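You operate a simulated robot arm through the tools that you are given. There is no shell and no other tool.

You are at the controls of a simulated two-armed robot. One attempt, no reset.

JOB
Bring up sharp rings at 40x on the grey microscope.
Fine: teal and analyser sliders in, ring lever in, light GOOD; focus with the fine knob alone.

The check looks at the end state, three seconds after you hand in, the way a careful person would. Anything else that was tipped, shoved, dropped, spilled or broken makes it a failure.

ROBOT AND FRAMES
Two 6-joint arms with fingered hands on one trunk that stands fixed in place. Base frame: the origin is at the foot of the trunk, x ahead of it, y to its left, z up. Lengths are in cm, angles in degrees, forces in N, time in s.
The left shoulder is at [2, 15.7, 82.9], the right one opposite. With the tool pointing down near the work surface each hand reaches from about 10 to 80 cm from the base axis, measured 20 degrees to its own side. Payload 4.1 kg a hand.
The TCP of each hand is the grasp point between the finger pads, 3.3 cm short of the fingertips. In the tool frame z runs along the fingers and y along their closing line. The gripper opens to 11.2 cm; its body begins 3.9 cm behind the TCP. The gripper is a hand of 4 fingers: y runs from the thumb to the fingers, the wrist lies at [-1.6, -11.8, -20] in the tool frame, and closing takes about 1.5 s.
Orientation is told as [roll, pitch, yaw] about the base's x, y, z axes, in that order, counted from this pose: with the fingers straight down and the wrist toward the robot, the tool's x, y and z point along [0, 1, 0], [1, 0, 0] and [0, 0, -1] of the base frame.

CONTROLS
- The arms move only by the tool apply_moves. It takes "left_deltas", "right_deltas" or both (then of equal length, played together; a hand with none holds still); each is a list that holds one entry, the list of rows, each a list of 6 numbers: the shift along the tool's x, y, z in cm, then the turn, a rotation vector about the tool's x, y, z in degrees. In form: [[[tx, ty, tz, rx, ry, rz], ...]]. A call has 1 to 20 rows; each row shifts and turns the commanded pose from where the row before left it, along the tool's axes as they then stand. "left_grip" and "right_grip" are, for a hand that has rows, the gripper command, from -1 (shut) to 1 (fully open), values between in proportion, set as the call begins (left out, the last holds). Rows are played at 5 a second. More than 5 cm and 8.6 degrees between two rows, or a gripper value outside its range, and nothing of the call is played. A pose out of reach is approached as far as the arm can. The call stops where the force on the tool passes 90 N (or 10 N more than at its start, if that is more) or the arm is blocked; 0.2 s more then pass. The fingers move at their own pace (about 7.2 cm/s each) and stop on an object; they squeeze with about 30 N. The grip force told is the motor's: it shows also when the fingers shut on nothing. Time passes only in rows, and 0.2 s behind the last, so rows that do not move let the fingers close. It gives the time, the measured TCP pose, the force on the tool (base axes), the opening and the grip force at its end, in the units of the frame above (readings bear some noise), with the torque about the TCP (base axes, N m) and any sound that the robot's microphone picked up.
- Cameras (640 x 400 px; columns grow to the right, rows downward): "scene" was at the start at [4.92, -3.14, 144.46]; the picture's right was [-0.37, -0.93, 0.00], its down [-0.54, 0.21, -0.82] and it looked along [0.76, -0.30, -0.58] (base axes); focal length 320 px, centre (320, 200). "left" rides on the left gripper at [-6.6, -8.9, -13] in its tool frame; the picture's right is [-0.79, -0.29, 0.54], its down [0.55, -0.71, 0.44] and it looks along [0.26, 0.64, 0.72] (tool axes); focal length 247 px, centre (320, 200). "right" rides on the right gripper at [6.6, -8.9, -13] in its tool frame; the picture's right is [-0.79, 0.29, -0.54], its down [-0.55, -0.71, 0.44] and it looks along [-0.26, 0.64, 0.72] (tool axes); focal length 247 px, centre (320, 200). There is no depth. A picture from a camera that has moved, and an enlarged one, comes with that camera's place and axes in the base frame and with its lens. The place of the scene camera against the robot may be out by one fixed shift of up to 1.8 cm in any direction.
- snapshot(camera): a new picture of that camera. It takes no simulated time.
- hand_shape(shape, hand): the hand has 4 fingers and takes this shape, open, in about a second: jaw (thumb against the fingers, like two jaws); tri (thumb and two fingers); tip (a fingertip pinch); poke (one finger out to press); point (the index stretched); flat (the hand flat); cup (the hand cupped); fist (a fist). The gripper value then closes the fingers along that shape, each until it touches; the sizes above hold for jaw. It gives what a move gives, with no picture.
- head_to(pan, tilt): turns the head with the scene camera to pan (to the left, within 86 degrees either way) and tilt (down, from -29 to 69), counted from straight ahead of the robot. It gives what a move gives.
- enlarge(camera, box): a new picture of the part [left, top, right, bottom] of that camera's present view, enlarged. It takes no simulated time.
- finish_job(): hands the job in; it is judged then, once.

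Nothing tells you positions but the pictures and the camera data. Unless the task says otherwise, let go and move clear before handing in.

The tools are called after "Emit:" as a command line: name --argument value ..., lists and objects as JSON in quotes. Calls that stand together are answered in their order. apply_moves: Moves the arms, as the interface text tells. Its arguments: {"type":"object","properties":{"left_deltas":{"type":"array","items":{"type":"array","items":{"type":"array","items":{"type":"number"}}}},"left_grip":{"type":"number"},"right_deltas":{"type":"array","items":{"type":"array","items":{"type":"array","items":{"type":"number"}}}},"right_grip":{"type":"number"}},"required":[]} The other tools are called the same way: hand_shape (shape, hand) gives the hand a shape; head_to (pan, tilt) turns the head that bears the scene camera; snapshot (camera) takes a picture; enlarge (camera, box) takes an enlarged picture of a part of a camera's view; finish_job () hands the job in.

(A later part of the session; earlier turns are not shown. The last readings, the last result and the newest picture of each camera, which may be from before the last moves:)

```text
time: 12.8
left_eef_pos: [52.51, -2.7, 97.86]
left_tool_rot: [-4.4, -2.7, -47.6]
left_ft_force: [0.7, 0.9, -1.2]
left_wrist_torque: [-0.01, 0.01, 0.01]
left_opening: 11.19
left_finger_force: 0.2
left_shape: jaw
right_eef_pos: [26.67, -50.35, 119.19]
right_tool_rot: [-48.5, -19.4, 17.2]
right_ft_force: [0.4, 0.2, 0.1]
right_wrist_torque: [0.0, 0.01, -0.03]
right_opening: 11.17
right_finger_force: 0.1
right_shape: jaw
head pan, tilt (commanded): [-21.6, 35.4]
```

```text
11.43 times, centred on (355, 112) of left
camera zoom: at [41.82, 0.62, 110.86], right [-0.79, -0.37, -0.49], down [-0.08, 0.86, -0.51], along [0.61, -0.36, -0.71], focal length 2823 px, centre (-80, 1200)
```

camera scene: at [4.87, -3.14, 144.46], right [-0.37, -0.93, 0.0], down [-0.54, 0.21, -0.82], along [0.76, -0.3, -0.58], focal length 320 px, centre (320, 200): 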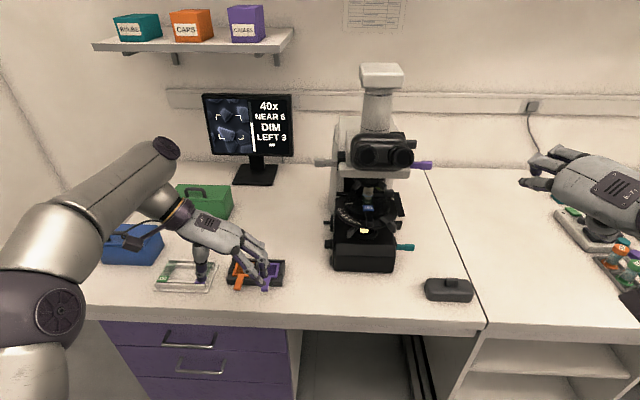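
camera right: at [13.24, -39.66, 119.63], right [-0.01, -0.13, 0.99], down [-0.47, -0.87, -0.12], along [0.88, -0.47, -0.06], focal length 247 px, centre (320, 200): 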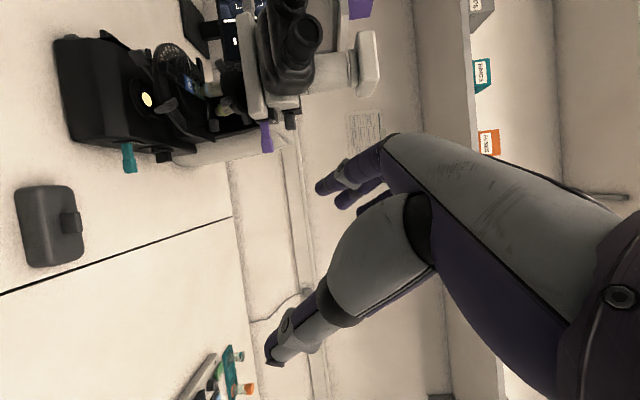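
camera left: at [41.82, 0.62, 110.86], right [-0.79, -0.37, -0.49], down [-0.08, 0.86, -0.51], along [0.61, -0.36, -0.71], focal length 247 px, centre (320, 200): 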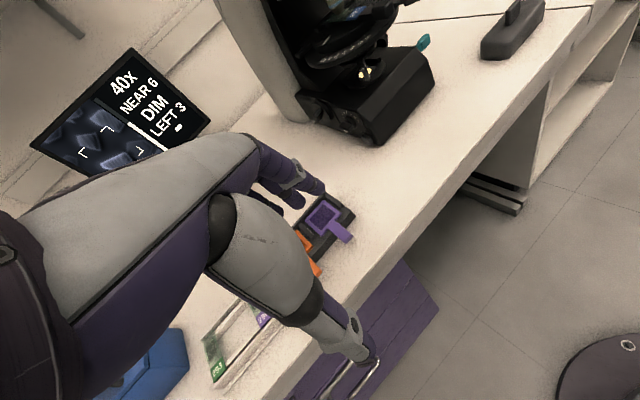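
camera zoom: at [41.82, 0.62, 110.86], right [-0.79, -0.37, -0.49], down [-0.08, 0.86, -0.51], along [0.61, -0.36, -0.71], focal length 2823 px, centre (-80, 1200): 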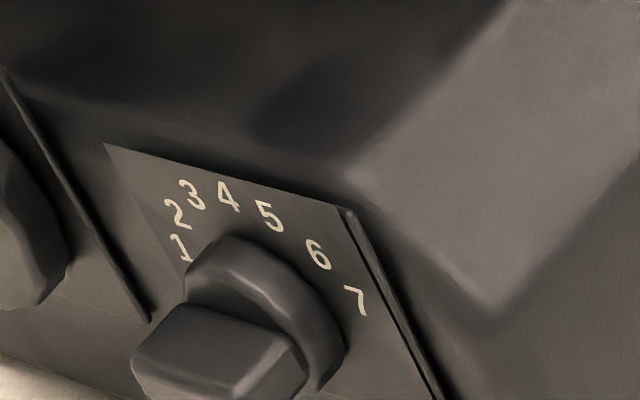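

I can read the left side: coarse focus knob at the back, a light dial 1–7 in the middle, and a small grey button at the front. Now I'll bring the right hand's camera round to see the knob on the right side.

Emit:
apply_moves --right_deltas '[[[1.08, 1.58, 3.5, 0, 0, 0], [1.08, 1.58, 3.5, 0, 0, 0], [1.08, 1.58, 3.5, 0, 0, 0], [1.08, 1.58, 3.5, 0, 0, 0], [1.08, 1.58, 3.5, 0, 0, 0], [0, 0, 0, -5.8, 2.7, -5.1], [0, 0, 0, -5.8, 2.7, -5.1], [0, 0, 0, -5.8, 2.7, -5.1], [0, 0, 0, -5.8, 2.7, -5.1], [0, 0, 0, -5.8, 2.7, -5.1]]]'

Emit:
snapshot --camera "right"

Emit:
snapshot --camera "scene"

```text
time: 15.0
left_eef_pos: [52.36, -2.71, 97.76]
left_tool_rot: [-4.5, -2.8, -47.5]
left_ft_force: [0.1, 0.7, 0.2]
left_wrist_torque: [0.0, 0.03, 0.01]
left_opening: 11.2
left_finger_force: 0.1
left_shape: jaw
right_eef_pos: [41.27, -55.8, 107.05]
right_tool_rot: [-48.4, -19.4, 58.2]
right_ft_force: [0.9, 0.2, -0.3]
right_wrist_torque: [0.03, 0.01, -0.02]
right_opening: 11.19
right_finger_force: 0.1
right_shape: jaw
head pan, tilt (commanded): [-21.6, 35.4]
```

```text
taken
camera right: at [24.34, -56.44, 107.47], right [0.08, -0.1, 0.99], down [0.21, -0.97, -0.12], along [0.97, 0.22, -0.05], focal length 247 px, centre (320, 200)
```

right: 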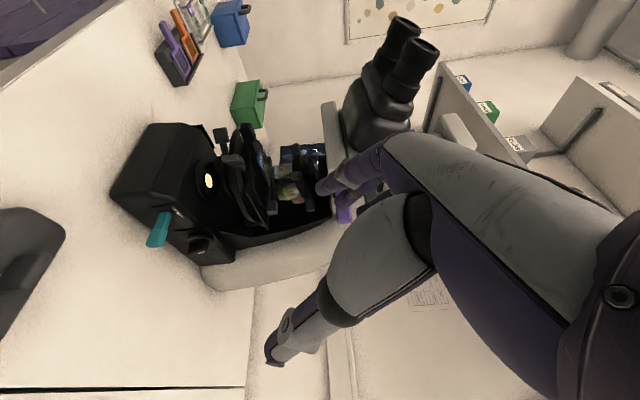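

```text
taken
camera scene: at [4.91, -3.11, 144.46], right [-0.37, -0.93, 0.0], down [-0.54, 0.21, -0.82], along [0.76, -0.3, -0.58], focal length 320 px, centre (320, 200)
```

scene: 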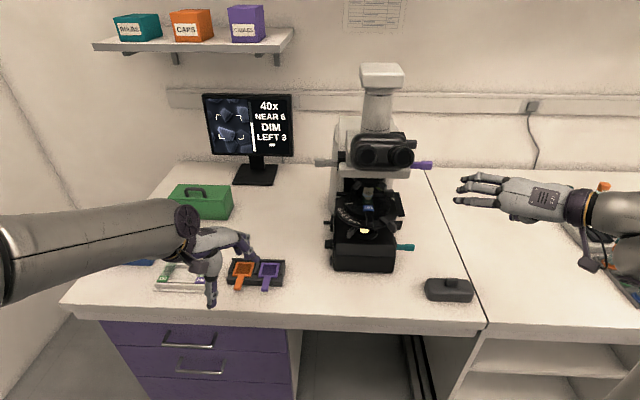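

Emit:
enlarge --camera "right" --box '[100, 110, 260, 270]'

Emit:
enlarge --camera "right" --box '[175, 220, 225, 270]'

Emit:
enlarge --camera "right" --box '[210, 110, 340, 230]'

```text
2.50 times, centred on (180, 190) of right
camera zoom: at [24.34, -56.44, 107.47], right [0.08, -0.1, 0.99], down [0.21, -0.97, -0.12], along [0.97, 0.22, -0.05], focal length 617 px, centre (670, 225)
```

zoom: 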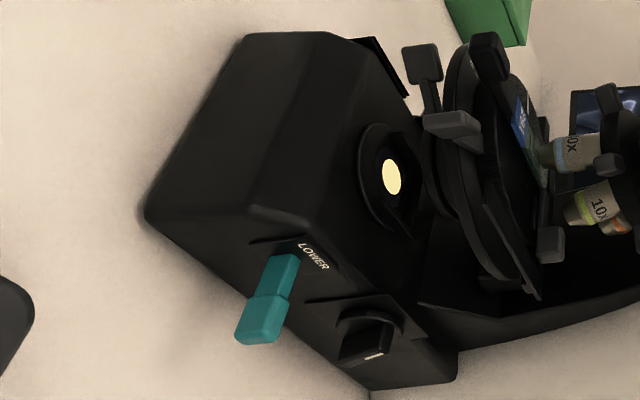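

```text
8.00 times, centred on (200, 245) of right
camera zoom: at [24.34, -56.44, 107.47], right [0.08, -0.1, 0.99], down [0.21, -0.97, -0.12], along [0.97, 0.22, -0.05], focal length 1976 px, centre (1280, -160)
```

zoom: 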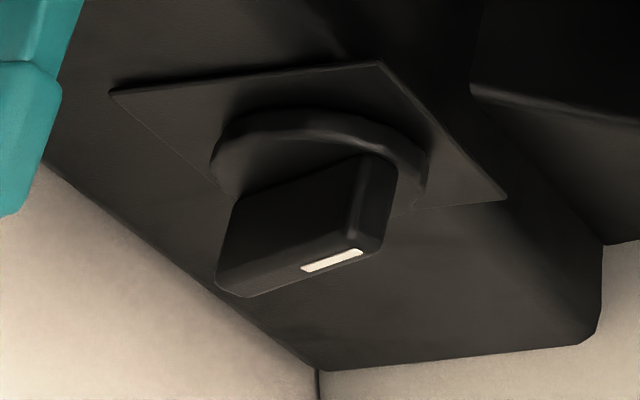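

```text
3.33 times, centred on (275, 170) of right
camera zoom: at [24.34, -56.44, 107.47], right [0.08, -0.1, 0.99], down [0.21, -0.97, -0.12], along [0.97, 0.22, -0.05], focal length 823 px, centre (470, 300)
```

zoom: 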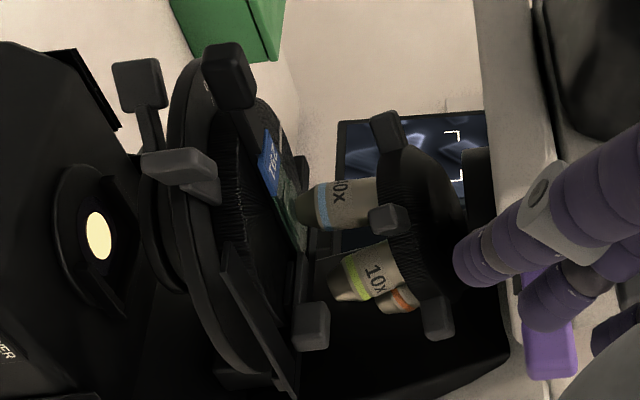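

Emit:
enlarge --camera "left" --box '[334, 108, 364, 138]'

Emit:
enlarge --camera "left" --box '[308, 92, 348, 132]'

Emit:
enlarge --camera "left" --box '[355, 125, 385, 150]'

Emit:
enlarge --camera "scene" --box '[395, 130, 425, 160]'

```text
13.33 times, centred on (349, 123) of left
camera zoom: at [41.81, 0.64, 110.87], right [-0.79, -0.37, -0.49], down [-0.08, 0.86, -0.51], along [0.6, -0.36, -0.71], focal length 3293 px, centre (-67, 1227)
```

zoom: 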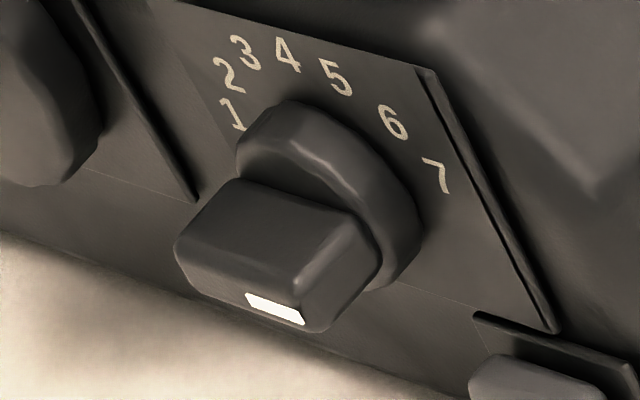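

```text
10.00 times, centred on (328, 112) of left
camera zoom: at [41.81, 0.64, 110.87], right [-0.79, -0.37, -0.49], down [-0.08, 0.86, -0.51], along [0.6, -0.36, -0.71], focal length 2470 px, centre (240, 1080)
```

zoom: 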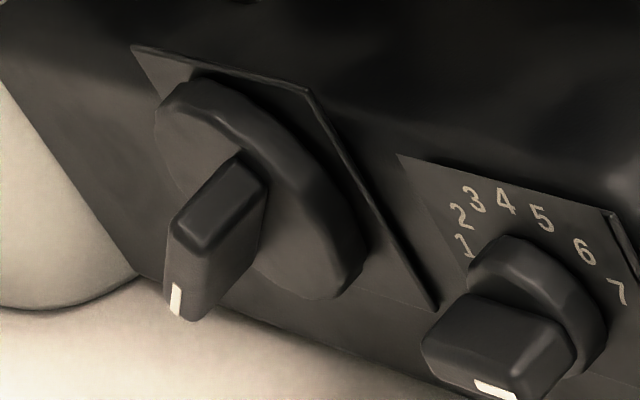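

```text
16.00 times, centred on (370, 138) of left
camera zoom: at [41.81, 0.64, 110.87], right [-0.79, -0.37, -0.49], down [-0.08, 0.86, -0.51], along [0.6, -0.36, -0.71], focal length 3952 px, centre (-480, 1200)
```

zoom: 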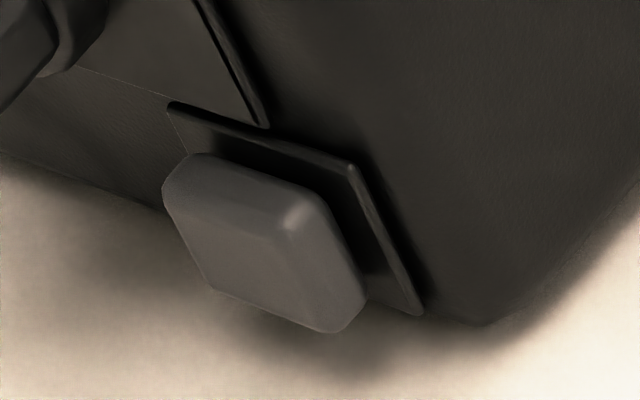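

```text
13.33 times, centred on (410, 145) of scene
camera zoom: at [4.91, -3.11, 144.46], right [-0.37, -0.93, 0.0], down [-0.54, 0.21, -0.82], along [0.76, -0.3, -0.58], focal length 4274 px, centre (-880, 933)
```

zoom: 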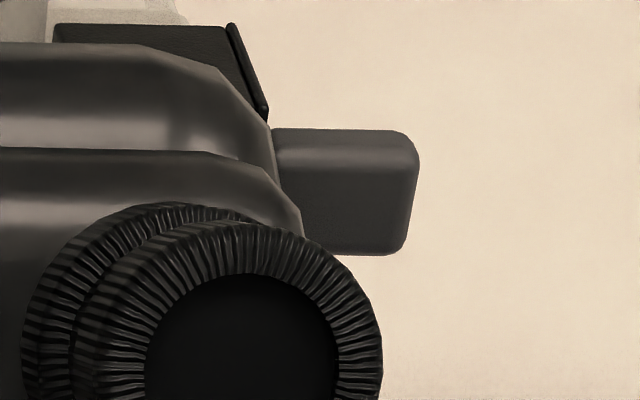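

The light dial and fine knob positions are clear enough. I still need to confirm which lever gives the rings, so I'll tilt the right hand's camera up to see the head's right side.

Emit:
apply_moves --right_deltas '[[[0, 0, 0, -4.4, -5.7, 3.5], [0, 0, 0, -4.4, -5.7, 3.5], [0, 0, 0, -4.4, -5.7, 3.5]]]'

Emit:
snapshot --camera "right"

```text
time: 15.8
left_eef_pos: [52.33, -2.81, 97.82]
left_tool_rot: [-4.5, -2.7, -47.6]
left_ft_force: [0.9, 0.0, -0.1]
left_wrist_torque: [-0.02, 0.0, -0.03]
left_opening: 11.18
left_finger_force: 0.0
left_shape: jaw
right_eef_pos: [41.43, -55.87, 106.96]
right_tool_rot: [-69.0, -35.3, 64.7]
right_ft_force: [-0.6, 0.6, 0.5]
right_wrist_torque: [-0.01, 0.02, 0.0]
right_opening: 11.18
right_finger_force: 0.2
right_shape: jaw
head pan, tilt (commanded): [-21.6, 35.4]
```

```text
taken
camera right: at [25.62, -55.35, 100.57], right [-0.33, -0.18, 0.93], down [0.21, -0.97, -0.12], along [0.92, 0.16, 0.36], focal length 247 px, centre (320, 200)
```

right: 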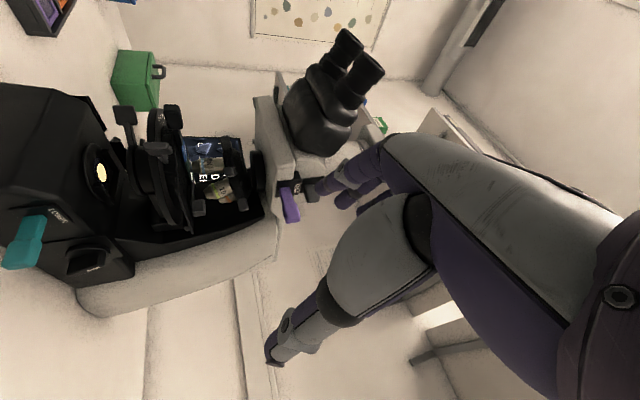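

Emit:
enlarge --camera "right" --box '[265, 150, 335, 230]'

Emit:
enlarge --camera "right" --box '[100, 90, 270, 230]'

```text
5.00 times, centred on (300, 190) of right
camera zoom: at [25.62, -55.35, 100.57], right [-0.33, -0.18, 0.93], down [0.21, -0.97, -0.12], along [0.92, 0.16, 0.36], focal length 1235 px, centre (420, 250)
```

zoom: 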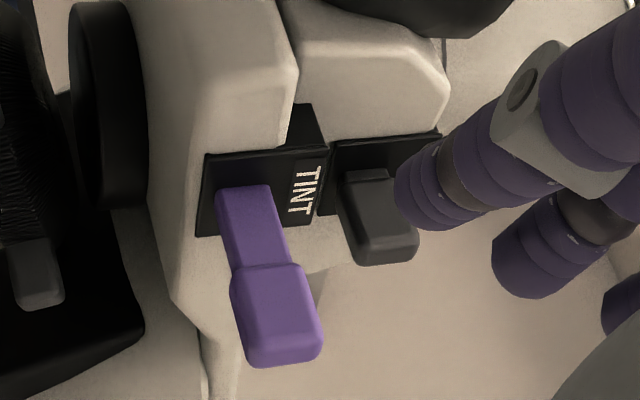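

```text
2.86 times, centred on (185, 160) of right
camera zoom: at [25.62, -55.35, 100.57], right [-0.33, -0.18, 0.93], down [0.21, -0.97, -0.12], along [0.92, 0.16, 0.36], focal length 706 px, centre (706, 314)
```

zoom: 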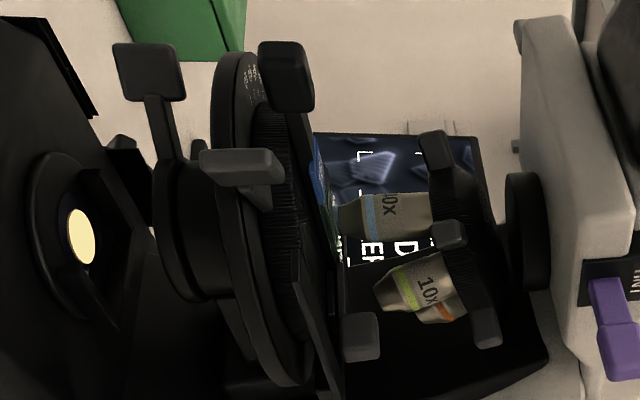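

Emit:
apply_moves --right_deltas '[[[0, 0, 0, -4.4, -5.7, 3.5], [0, 0, 0, -2.2, -2.8, 1.7]]]'

Emit:
enlarge --camera "right" --box '[235, 150, 325, 230]'

```text
time: 16.4
left_eef_pos: [52.39, -2.8, 97.7]
left_tool_rot: [-4.4, -2.7, -47.6]
left_ft_force: [-0.4, -0.4, 0.6]
left_wrist_torque: [-0.03, 0.0, 0.02]
left_opening: 11.17
left_finger_force: 0.0
left_shape: jaw
right_eef_pos: [41.33, -55.79, 107.03]
right_tool_rot: [-81.5, -42.1, 71.2]
right_ft_force: [0.7, 0.0, 0.4]
right_wrist_torque: [0.0, 0.04, -0.02]
right_opening: 11.17
right_finger_force: 0.1
right_shape: jaw
head pan, tilt (commanded): [-21.6, 35.4]
```

```text
5.00 times, centred on (280, 190) of right
camera zoom: at [27.24, -54.57, 97.55], right [-0.51, -0.21, 0.83], down [0.21, -0.97, -0.12], along [0.83, 0.12, 0.54], focal length 1235 px, centre (520, 250)
```

zoom: 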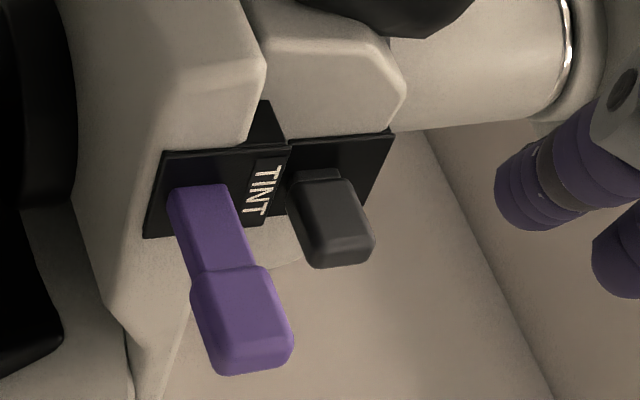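

Emit:
snapshot --camera "right"

Emit:
enlarge --camera "scene" --box '[340, 215, 400, 250]'

Emit:
enlarge --camera "scene" --box '[345, 220, 375, 240]'

Emit:
enlarge --camera "scene" --box '[372, 212, 412, 242]'

```text
taken
camera right: at [27.24, -54.57, 97.55], right [-0.51, -0.21, 0.83], down [0.21, -0.97, -0.12], along [0.83, 0.12, 0.54], focal length 247 px, centre (320, 200)
```

right: 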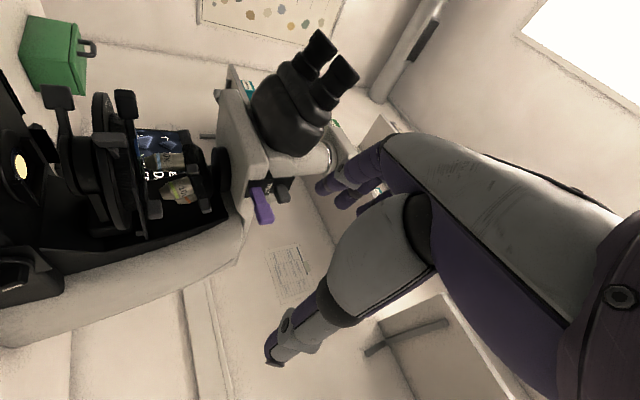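

```text
10.67 times, centred on (370, 232) of scene
camera zoom: at [4.91, -3.13, 144.46], right [-0.37, -0.93, 0.0], down [-0.54, 0.21, -0.82], along [0.76, -0.3, -0.58], focal length 3419 px, centre (-213, -147)
```

zoom: 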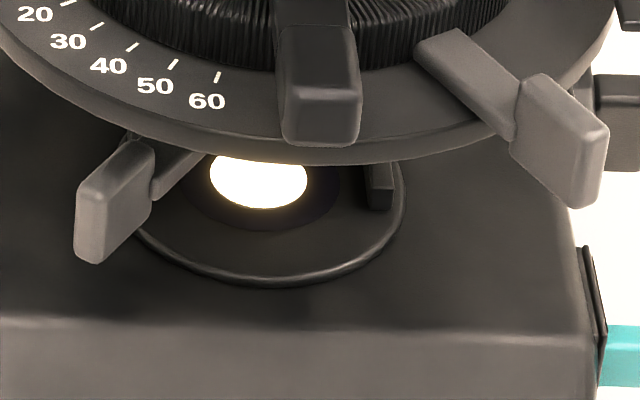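

```text
16.00 times, centred on (360, 230) of scene
camera zoom: at [4.91, -3.13, 144.46], right [-0.37, -0.93, 0.0], down [-0.54, 0.21, -0.82], along [0.76, -0.3, -0.58], focal length 5128 px, centre (-320, -280)
```

zoom: 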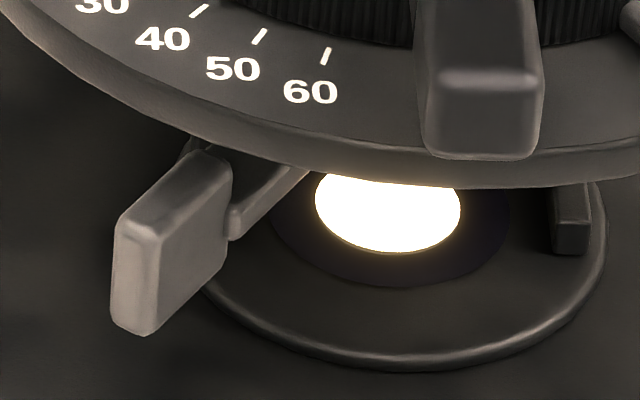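

```text
13.33 times, centred on (392, 227) of scene
camera zoom: at [4.91, -3.13, 144.46], right [-0.37, -0.93, 0.0], down [-0.54, 0.21, -0.82], along [0.76, -0.3, -0.58], focal length 4274 px, centre (-640, -160)
```

zoom: 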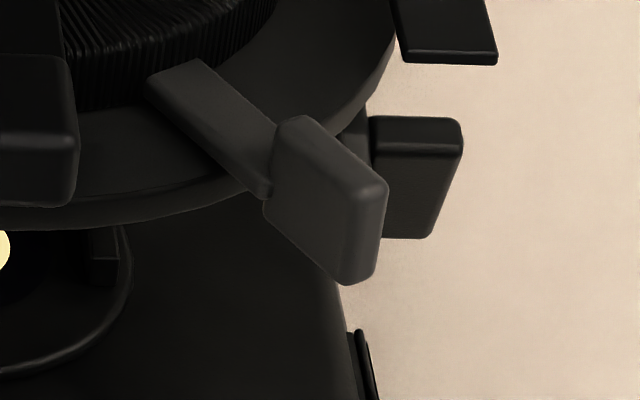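

The black knob on the tube has no label. I'll move the right camera in front of the microscope to look at the lever under the stage.

Emit:
apply_moves --right_deltas '[[[0, 0, 0, 4.4, 5.7, -3.5], [0, 0, 0, 4.4, 5.7, -3.5], [0, 0, 0, 4.4, 5.7, -3.5], [0, 0, 0, 4.4, 5.7, -3.5], [0, 0, 0, 2.2, 2.8, -1.7], [3.28, 1.88, -0.8, 0, 0, 0], [3.28, 1.88, -0.8, 0, 0, 0], [3.28, 1.88, -0.8, 0, 0, 0], [3.28, 1.88, -0.8, 0, 0, 0], [3.28, 1.88, -0.8, 0, 0, 0]]]'

Emit:
snapshot --camera "right"

```text
time: 18.6
left_eef_pos: [52.42, -2.81, 97.84]
left_tool_rot: [-4.5, -2.7, -47.7]
left_ft_force: [0.2, 0.7, -0.9]
left_wrist_torque: [0.0, 0.0, -0.02]
left_opening: 11.18
left_finger_force: 0.1
left_shape: jaw
right_eef_pos: [37.37, -41.11, 102.35]
right_tool_rot: [-48.5, -19.4, 58.2]
right_ft_force: [0.2, 0.4, 0.2]
right_wrist_torque: [-0.03, -0.02, 0.02]
right_opening: 11.18
right_finger_force: 0.0
right_shape: jaw
right hand out of reach, approached as far as the arm can: row 10
head pan, tilt (commanded): [-21.6, 35.4]
```

```text
taken
camera right: at [20.32, -41.82, 102.82], right [0.08, -0.1, 0.99], down [0.21, -0.97, -0.12], along [0.97, 0.22, -0.05], focal length 247 px, centre (320, 200)
```

right: 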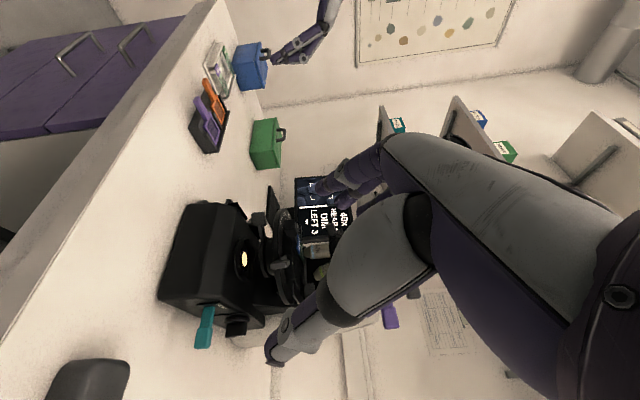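

Emit:
enlarge --camera "right" --box '[180, 180, 330, 330]'

Emit:
enlarge --camera "right" --box '[225, 200, 295, 270]'

```text
2.67 times, centred on (255, 255) of right
camera zoom: at [20.32, -41.82, 102.82], right [0.08, -0.1, 0.99], down [0.21, -0.97, -0.12], along [0.97, 0.22, -0.05], focal length 659 px, centre (493, 53)
```

zoom: 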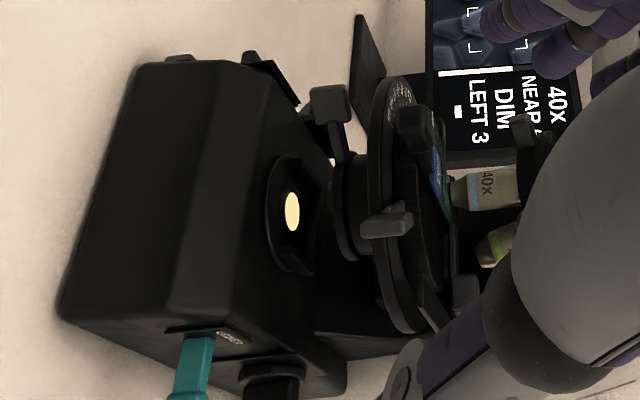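

```text
5.71 times, centred on (260, 235) of right
camera zoom: at [20.32, -41.82, 102.82], right [0.08, -0.1, 0.99], down [0.21, -0.97, -0.12], along [0.97, 0.22, -0.05], focal length 1411 px, centre (663, 0)
```

zoom: 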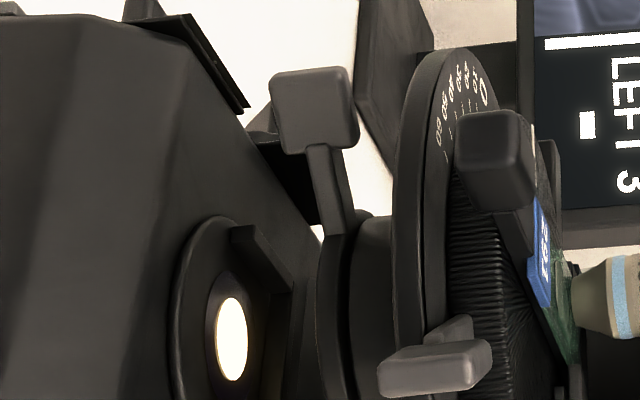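

The under-stage lever is on the condenser ring, so I'll work out the ring lever from the monitor later. First I'll put the right hand in the poke shape and see where its finger lies.

Emit:
hand_shape --hand "right" --shape "poke"

Emit:
snapshot --camera "right"

Emit:
snapshot --camera "scene"

```text
time: 19.5
left_eef_pos: [52.33, -2.76, 97.84]
left_tool_rot: [-4.5, -2.7, -47.6]
left_ft_force: [0.3, -0.1, 0.4]
left_wrist_torque: [0.0, -0.03, -0.01]
left_opening: 11.19
left_finger_force: 0.1
left_shape: jaw
right_eef_pos: [37.34, -41.13, 102.33]
right_tool_rot: [-48.5, -19.4, 58.1]
right_ft_force: [-0.1, -0.8, 0.3]
right_wrist_torque: [-0.04, 0.0, 0.02]
right_opening: 0.01
right_finger_force: 0.0
right_shape: poke
head pan, tilt (commanded): [-21.6, 35.4]
```

```text
taken
camera right: at [20.34, -41.86, 102.83], right [0.08, -0.1, 0.99], down [0.21, -0.97, -0.12], along [0.97, 0.22, -0.05], focal length 247 px, centre (320, 200)
```

right: 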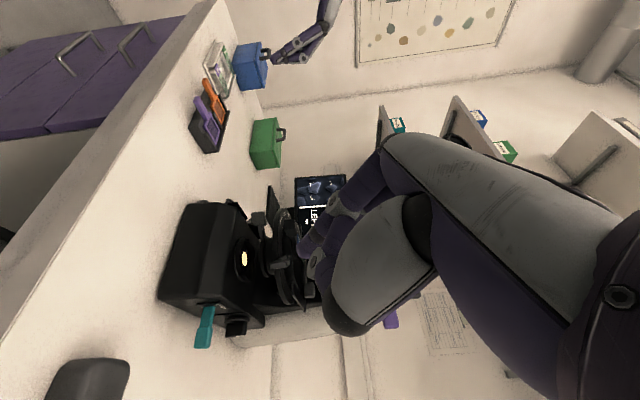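

```text
taken
camera scene: at [4.92, -3.14, 144.46], right [-0.37, -0.93, 0.0], down [-0.54, 0.21, -0.82], along [0.76, -0.3, -0.58], focal length 320 px, centre (320, 200)
```

scene: 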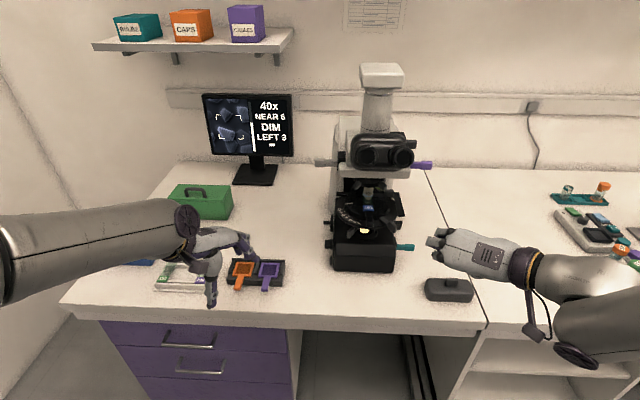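

Emit:
enlarge --camera "right" --box '[280, 140, 440, 340]'

Emit:
enlarge --camera "scene" --box '[415, 215, 535, 290]'

```text
2.00 times, centred on (360, 240) of right
camera zoom: at [20.34, -41.86, 102.83], right [0.08, -0.1, 0.99], down [0.21, -0.97, -0.12], along [0.97, 0.22, -0.05], focal length 494 px, centre (240, 120)
```

zoom: 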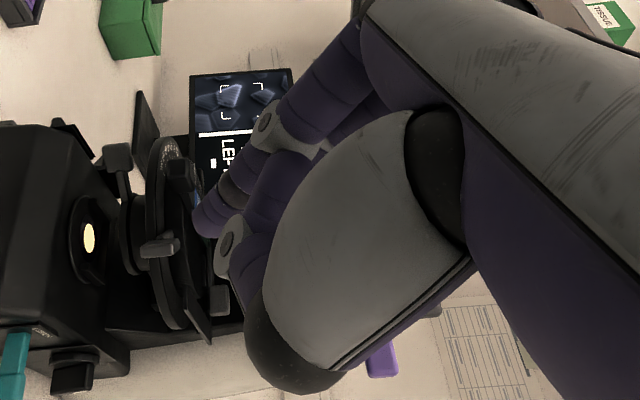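

```text
5.33 times, centred on (475, 252) of scene
camera zoom: at [4.92, -3.14, 144.46], right [-0.37, -0.93, 0.0], down [-0.54, 0.21, -0.82], along [0.76, -0.3, -0.58], focal length 1710 px, centre (-507, -80)
```

zoom: 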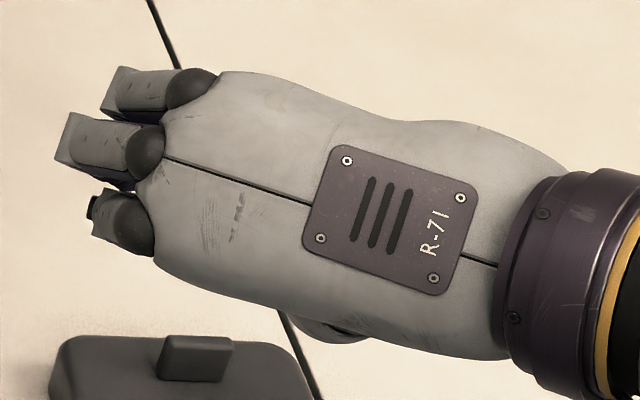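

Emit:
hand_shape --hand "right" --shape "point"

Emit:
enlarge --camera "right" --box '[240, 100, 440, 350]'

Emit:
enlarge --camera "scene" --box '[395, 215, 535, 290]'

```text
time: 20.4
left_eef_pos: [52.48, -2.78, 97.76]
left_tool_rot: [-4.6, -2.7, -47.7]
left_ft_force: [0.2, 0.5, 0.3]
left_wrist_torque: [0.0, 0.02, 0.01]
left_opening: 11.17
left_finger_force: 0.1
left_shape: jaw
right_eef_pos: [37.31, -41.17, 102.45]
right_tool_rot: [-48.5, -19.5, 58.2]
right_ft_force: [0.1, 0.1, 0.2]
right_wrist_torque: [0.0, 0.03, 0.02]
right_opening: 0.0
right_finger_force: 0.1
right_shape: point
head pan, tilt (commanded): [-21.6, 35.4]
```

```text
1.60 times, centred on (340, 225) of right
camera zoom: at [20.34, -41.86, 102.83], right [0.08, -0.1, 0.99], down [0.21, -0.97, -0.12], along [0.97, 0.22, -0.05], focal length 395 px, centre (288, 160)
```

zoom: 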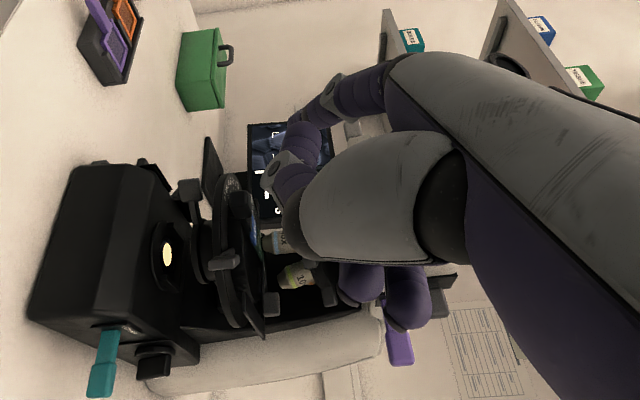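

```text
4.57 times, centred on (465, 252) of scene
camera zoom: at [4.92, -3.14, 144.46], right [-0.37, -0.93, 0.0], down [-0.54, 0.21, -0.82], along [0.76, -0.3, -0.58], focal length 1465 px, centre (-343, -40)
```

zoom: 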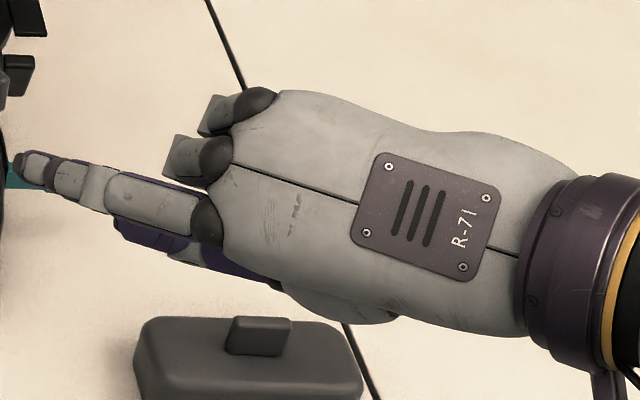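

The "point" shape gives one straight finger. I'll turn the right hand into its natural pointing pose in free space, then fix the fingertip position from the pictures.

Emit:
apply_moves --right_deltas '[[[0, 0, 0, 3.67, 3.29, 6.55], [0, 0, 0, 3.67, 3.29, 6.55], [0, 0, 0, 3.67, 3.29, 6.55], [0, 0, 0, 3.67, 3.29, 6.55], [0, 0, 0, 3.67, 3.29, 6.55], [0, 0, 0, 3.67, 3.29, 6.55], [0, 0, 0, 3.67, 3.29, 6.55], [0, 0, 0, 3.67, 3.29, 6.55]]]'

Emit:
snapshot --camera "scene"

Emit:
snapshot --camera "right"

```text
time: 22.2
left_eef_pos: [52.38, -2.79, 97.72]
left_tool_rot: [-4.5, -2.8, -47.6]
left_ft_force: [0.3, 0.5, -0.5]
left_wrist_torque: [0.0, 0.0, 0.0]
left_opening: 11.17
left_finger_force: 0.2
left_shape: jaw
right_eef_pos: [37.88, -41.73, 102.69]
right_tool_rot: [0.0, -13.7, -4.0]
right_ft_force: [-0.2, -1.0, 0.2]
right_wrist_torque: [-0.03, -0.05, 0.02]
right_opening: 0.01
right_finger_force: 0.0
right_shape: point
right hand out of reach, approached as far as the arm can: row 1, 2
head pan, tilt (commanded): [-21.6, 35.4]
```

```text
taken
camera scene: at [4.91, -3.14, 144.46], right [-0.37, -0.93, 0.0], down [-0.54, 0.21, -0.82], along [0.76, -0.3, -0.58], focal length 320 px, centre (320, 200)
```

scene: 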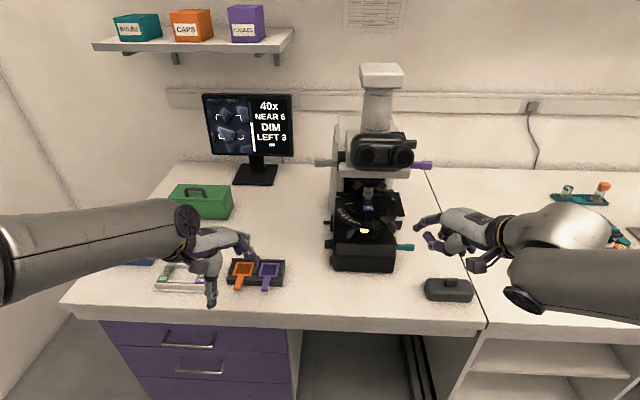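

```text
taken
camera right: at [26.62, -34.14, 113.13], right [0.09, -0.8, 0.59], down [-0.62, -0.51, -0.59], along [0.78, -0.31, -0.55], focal length 247 px, centre (320, 200)
```

right: 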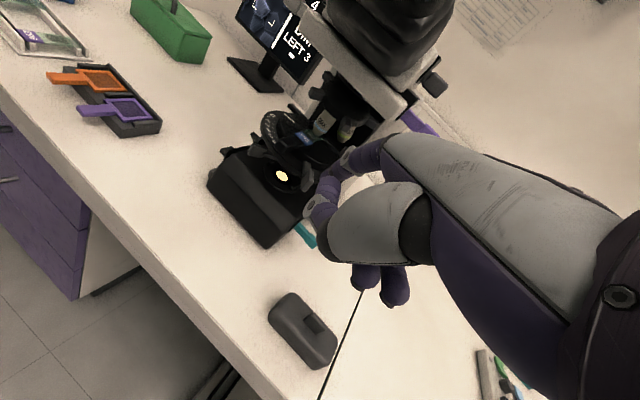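

Emit:
enlarge --camera "scene" --box '[400, 195, 520, 285]'

Emit:
enlarge --camera "right" --box '[270, 120, 450, 320]'

```text
4.44 times, centred on (460, 240) of scene
camera zoom: at [4.91, -3.14, 144.46], right [-0.37, -0.93, 0.0], down [-0.54, 0.21, -0.82], along [0.76, -0.3, -0.58], focal length 1425 px, centre (-302, 22)
```

zoom: 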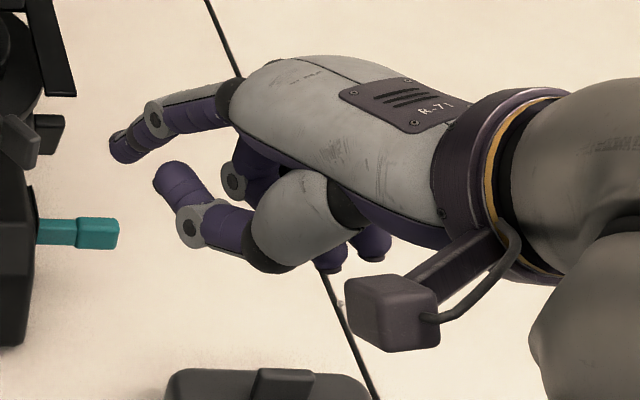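

```text
2.00 times, centred on (360, 220) of right
camera zoom: at [26.62, -34.14, 113.13], right [0.09, -0.8, 0.59], down [-0.62, -0.51, -0.59], along [0.78, -0.31, -0.55], focal length 494 px, centre (240, 160)
```

zoom: 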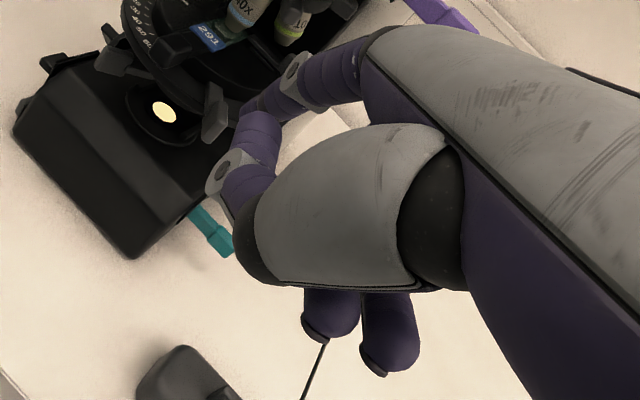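

The index tip sits about (1.4, 7.8, 3.3) from the TCP in tool axes. I'll level the hand, swing it to the right of the microscope, then bring the finger in front of the teal slider's end at a safe distance.

Emit:
apply_moves --right_deltas '[[[0, 0, 0, 6.85, 0, 0], [0, 0, 0, 6.85, 0, 0], [-4.65, 0, 0.9, 0, 0, 0], [-4.65, 0, 0.9, 0, 0, 0], [-4.65, 0, 0.9, 0, 0, 0], [-4.65, 0, 0.9, 0, 0, 0], [0, 2.6, 1.0, 0, 0, 0], [0, 2.6, 1.0, 0, 0, 0], [0, 2.6, 1.0, 0, 0, 0], [0, 2.6, 1.0, 0, 0, 0]]]'

Emit:
snapshot --camera "scene"

Emit:
snapshot --camera "right"

```text
time: 24.4
left_eef_pos: [52.34, -2.72, 97.87]
left_tool_rot: [-4.5, -2.7, -47.7]
left_ft_force: [-0.4, 0.6, -0.4]
left_wrist_torque: [0.03, -0.05, -0.01]
left_opening: 11.2
left_finger_force: 0.1
left_shape: jaw
right_eef_pos: [46.94, -61.14, 95.21]
right_tool_rot: [-0.2, -0.1, -4.0]
right_ft_force: [0.3, 0.3, 0.8]
right_wrist_torque: [-0.02, -0.03, -0.03]
right_opening: 0.0
right_finger_force: 0.0
right_shape: point
right hand out of reach, approached as far as the arm can: row 1, 2
head pan, tilt (commanded): [-21.6, 35.4]
```

```text
taken
camera scene: at [4.88, -3.13, 144.46], right [-0.37, -0.93, 0.0], down [-0.54, 0.21, -0.82], along [0.76, -0.3, -0.58], focal length 320 px, centre (320, 200)
```

scene: 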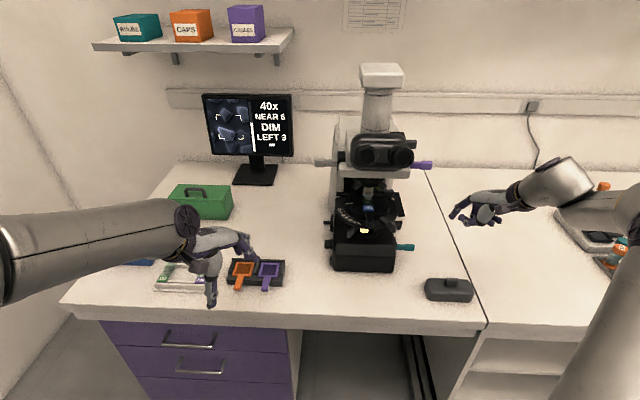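

```text
taken
camera right: at [38.58, -53.73, 108.22], right [0.23, -0.81, 0.54], down [-0.75, -0.5, -0.44], along [0.62, -0.3, -0.72], focal length 247 px, centre (320, 200)
```

right: 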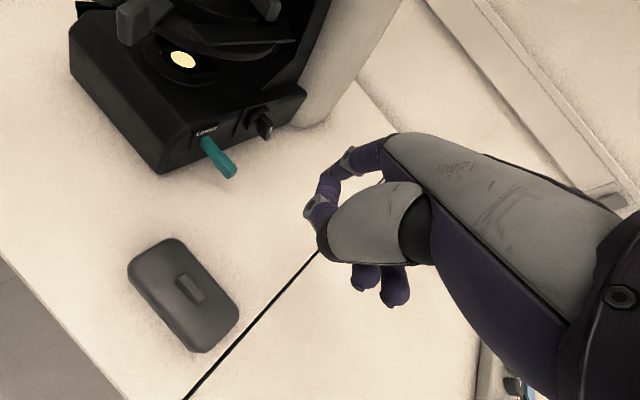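

Emit:
enlarge --camera "right" --box '[160, 90, 320, 190]'

Emit:
enlarge --camera "scene" --box '[385, 180, 505, 260]'

```text
4.00 times, centred on (240, 140) of right
camera zoom: at [38.58, -53.73, 108.22], right [0.23, -0.81, 0.54], down [-0.75, -0.5, -0.44], along [0.62, -0.3, -0.72], focal length 988 px, centre (640, 440)
```

zoom: 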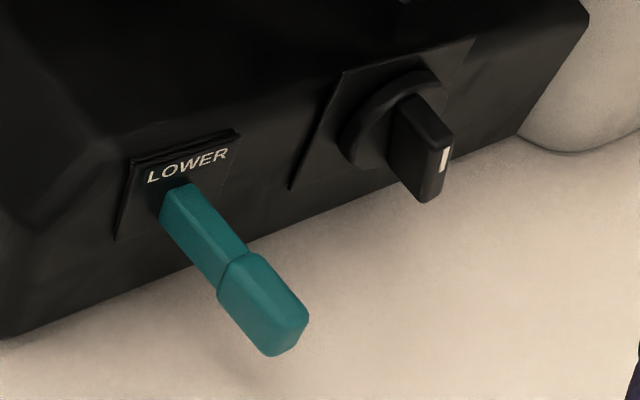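

```text
5.00 times, centred on (445, 220) of scene
camera zoom: at [4.88, -3.13, 144.46], right [-0.37, -0.93, 0.0], down [-0.54, 0.21, -0.82], along [0.76, -0.3, -0.58], focal length 1603 px, centre (-305, 100)
```

zoom: 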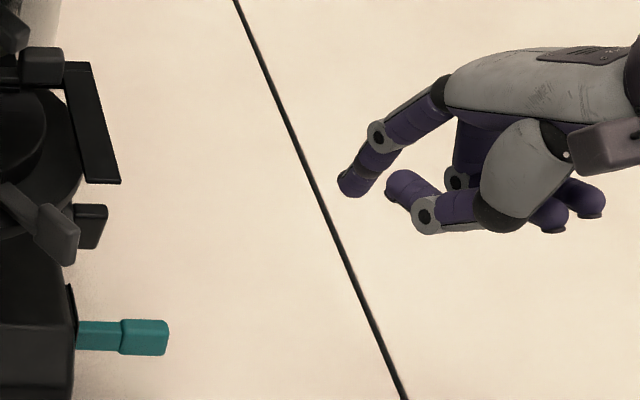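

The fingertip estimate matches the picture. I'll lower the hand beside the teal slider, still a few cm out to the right, and check.

Emit:
apply_moves --right_deltas '[[[0, 0, 3.5, 0, 0, 0], [0, 0, 3.5, 0, 0, 0], [0, 0, 3.6, 0, 0, 0]]]'

Emit:
enlarge --camera "scene" --box '[385, 200, 505, 300]'

Emit:
snapshot --camera "right"

```text
time: 25.2
left_eef_pos: [52.4, -2.82, 97.77]
left_tool_rot: [-4.5, -2.7, -47.5]
left_ft_force: [0.4, 0.0, 1.5]
left_wrist_torque: [0.01, -0.01, 0.02]
left_opening: 11.19
left_finger_force: 0.2
left_shape: jaw
right_eef_pos: [46.95, -60.88, 84.51]
right_tool_rot: [-0.1, 0.0, -4.0]
right_ft_force: [0.5, 0.6, -0.2]
right_wrist_torque: [0.0, 0.0, -0.01]
right_opening: 0.01
right_finger_force: 0.1
right_shape: point
head pan, tilt (commanded): [-21.6, 35.4]
```

```text
4.00 times, centred on (445, 250) of scene
camera zoom: at [4.9, -3.13, 144.46], right [-0.37, -0.93, 0.0], down [-0.54, 0.21, -0.82], along [0.76, -0.3, -0.58], focal length 1282 px, centre (-180, 0)
```

zoom: 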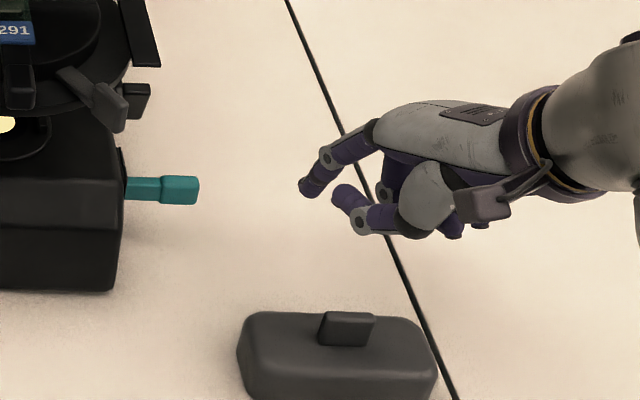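

```text
taken
camera right: at [38.51, -53.58, 97.42], right [0.23, -0.81, 0.54], down [-0.75, -0.5, -0.44], along [0.62, -0.3, -0.72], focal length 247 px, centre (320, 200)
```

right: 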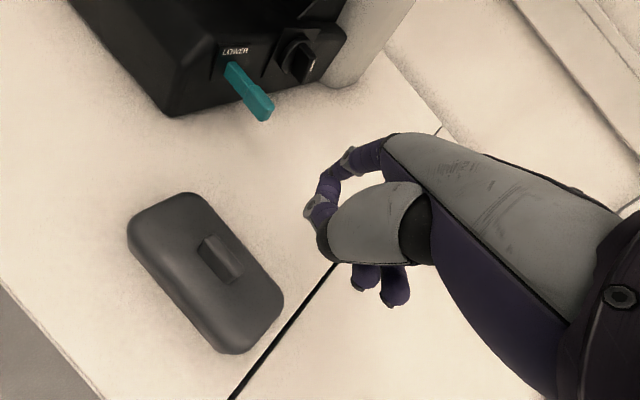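

Emit:
apply_moves --right_deltas '[[[1.88, 0.7, 0, 0, 0, 0], [1.88, 0.7, 0, 0, 0, 0], [1.88, 0.7, 0, 0, 0, 0]]]'

Emit:
enlarge --camera "scene" --box '[385, 200, 505, 300]'

Emit:
enlarge --camera "right" --box '[180, 40, 420, 190]'

```text
time: 26.0
left_eef_pos: [52.38, -2.86, 97.8]
left_tool_rot: [-4.5, -2.7, -47.6]
left_ft_force: [-0.9, 0.9, -0.5]
left_wrist_torque: [0.02, -0.01, -0.01]
left_opening: 11.2
left_finger_force: 0.0
left_shape: jaw
right_eef_pos: [49.29, -55.32, 84.33]
right_tool_rot: [-0.1, 0.0, -3.9]
right_ft_force: [-0.1, -0.6, 0.4]
right_wrist_torque: [0.02, -0.04, -0.02]
right_opening: 0.04
right_finger_force: 0.1
right_shape: point
head pan, tilt (commanded): [-21.6, 35.4]
```

```text
4.00 times, centred on (445, 250) of scene
camera zoom: at [4.91, -3.16, 144.46], right [-0.37, -0.93, 0.0], down [-0.54, 0.21, -0.82], along [0.76, -0.3, -0.58], focal length 1282 px, centre (-180, 0)
```

zoom: 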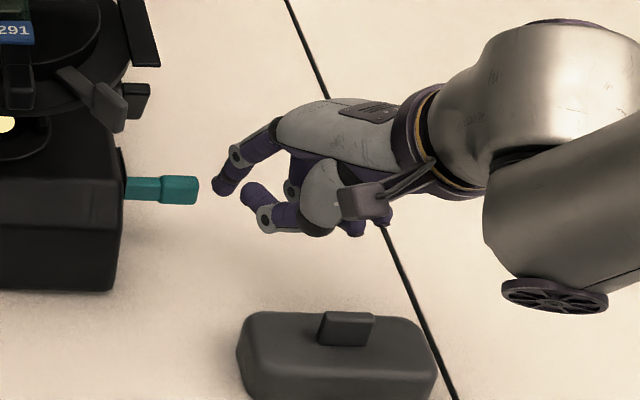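

```text
2.67 times, centred on (300, 115) of right
camera zoom: at [40.98, -48.03, 97.35], right [0.23, -0.81, 0.54], down [-0.75, -0.5, -0.44], along [0.62, -0.3, -0.72], focal length 659 px, centre (373, 427)
```

zoom: 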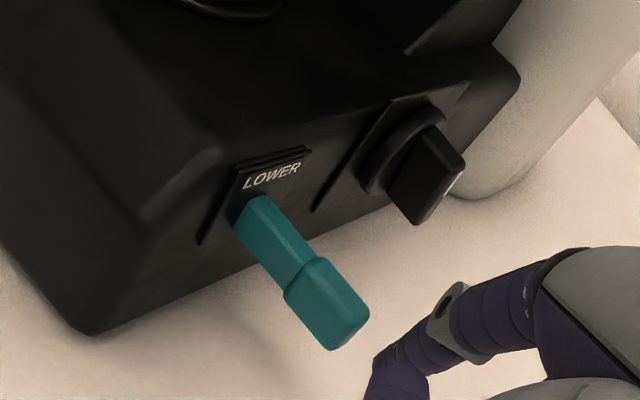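

Emit:
apply_moves --right_deltas '[[[0.47, 0.17, 0, 0, 0, 0], [0.47, 0.17, 0, 0, 0, 0], [0.47, 0.17, 0, 0, 0, 0], [0.47, 0.17, 0, 0, 0, 0]]]'

Emit:
enlarge --camera "scene" --box '[385, 200, 505, 300]'

Emit:
enlarge --camera "right" --box '[180, 40, 420, 190]'

```text
time: 27.0
left_eef_pos: [52.42, -2.7, 97.71]
left_tool_rot: [-4.4, -2.7, -47.6]
left_ft_force: [0.2, -0.1, 0.2]
left_wrist_torque: [0.01, -0.01, -0.02]
left_opening: 11.19
left_finger_force: 0.0
left_shape: jaw
right_eef_pos: [50.31, -53.54, 84.3]
right_tool_rot: [-0.1, -0.1, -3.9]
right_ft_force: [0.0, -0.6, -0.1]
right_wrist_torque: [0.0, 0.02, -0.03]
right_opening: 10.57
right_finger_force: 0.0
right_shape: point
head pan, tilt (commanded): [-21.6, 35.4]
```

```text
4.00 times, centred on (445, 250) of scene
camera zoom: at [4.92, -3.14, 144.46], right [-0.37, -0.93, 0.0], down [-0.54, 0.21, -0.82], along [0.76, -0.3, -0.58], focal length 1282 px, centre (-180, 0)
```

zoom: 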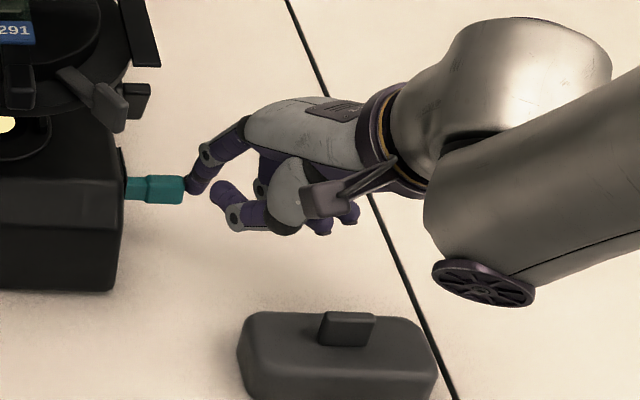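

```text
2.67 times, centred on (300, 115) of right
camera zoom: at [41.86, -46.2, 97.34], right [0.23, -0.81, 0.54], down [-0.75, -0.5, -0.44], along [0.62, -0.3, -0.72], focal length 659 px, centre (373, 427)
```

zoom: 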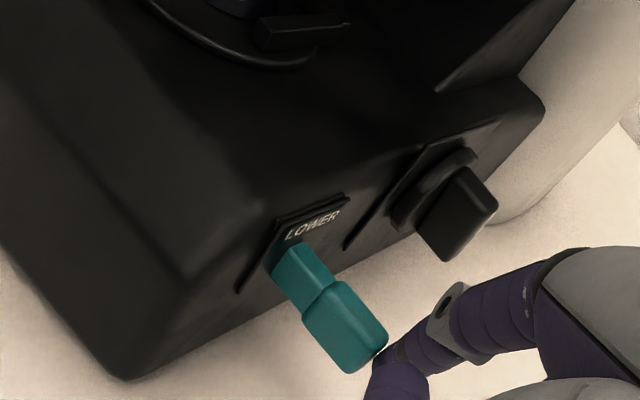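

The teal slider is moving in with little force. I'll keep pushing in small steps.

Emit:
apply_moves --right_deltas '[[[0.37, 0.14, 0, 0, 0, 0], [0.37, 0.14, 0, 0, 0, 0], [0.37, 0.14, 0, 0, 0, 0]]]'

Emit:
enlarge --camera "right" --box '[180, 40, 420, 190]'

Emit:
enlarge --camera "scene" --box '[198, 88, 298, 190]'

```text
time: 27.8
left_eef_pos: [52.26, -2.83, 97.71]
left_tool_rot: [-4.5, -2.7, -47.6]
left_ft_force: [-0.2, 0.5, 0.0]
left_wrist_torque: [0.01, -0.02, -0.02]
left_opening: 11.18
left_finger_force: 0.1
left_shape: jaw
right_eef_pos: [50.76, -52.5, 84.47]
right_tool_rot: [-0.1, -0.1, -3.8]
right_ft_force: [1.1, 0.6, 0.4]
right_wrist_torque: [0.01, -0.01, -0.02]
right_opening: 10.55
right_finger_force: 0.1
right_shape: point
head pan, tilt (commanded): [-21.6, 35.4]
```

```text
2.67 times, centred on (300, 115) of right
camera zoom: at [42.35, -45.13, 97.42], right [0.23, -0.81, 0.54], down [-0.75, -0.5, -0.44], along [0.62, -0.3, -0.72], focal length 659 px, centre (373, 427)
```

zoom: 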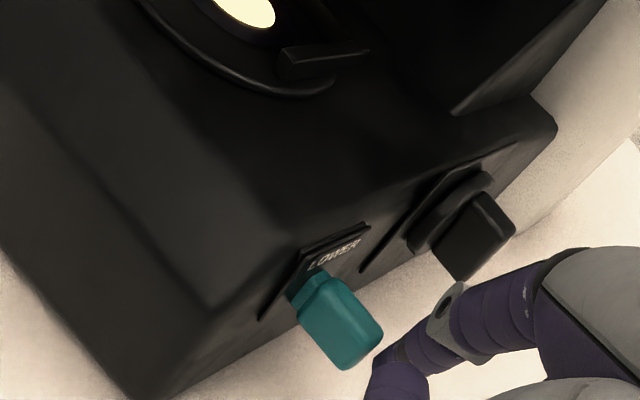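

```text
3.92 times, centred on (248, 139) of scene
camera zoom: at [4.92, -3.15, 144.46], right [-0.37, -0.93, 0.0], down [-0.54, 0.21, -0.82], along [0.76, -0.3, -0.58], focal length 1257 px, centre (602, 439)
```

zoom: 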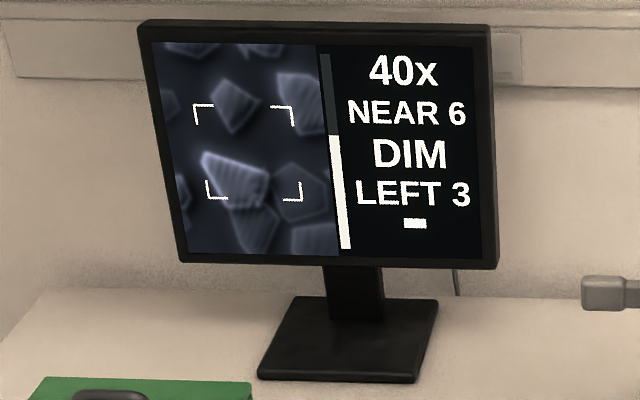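

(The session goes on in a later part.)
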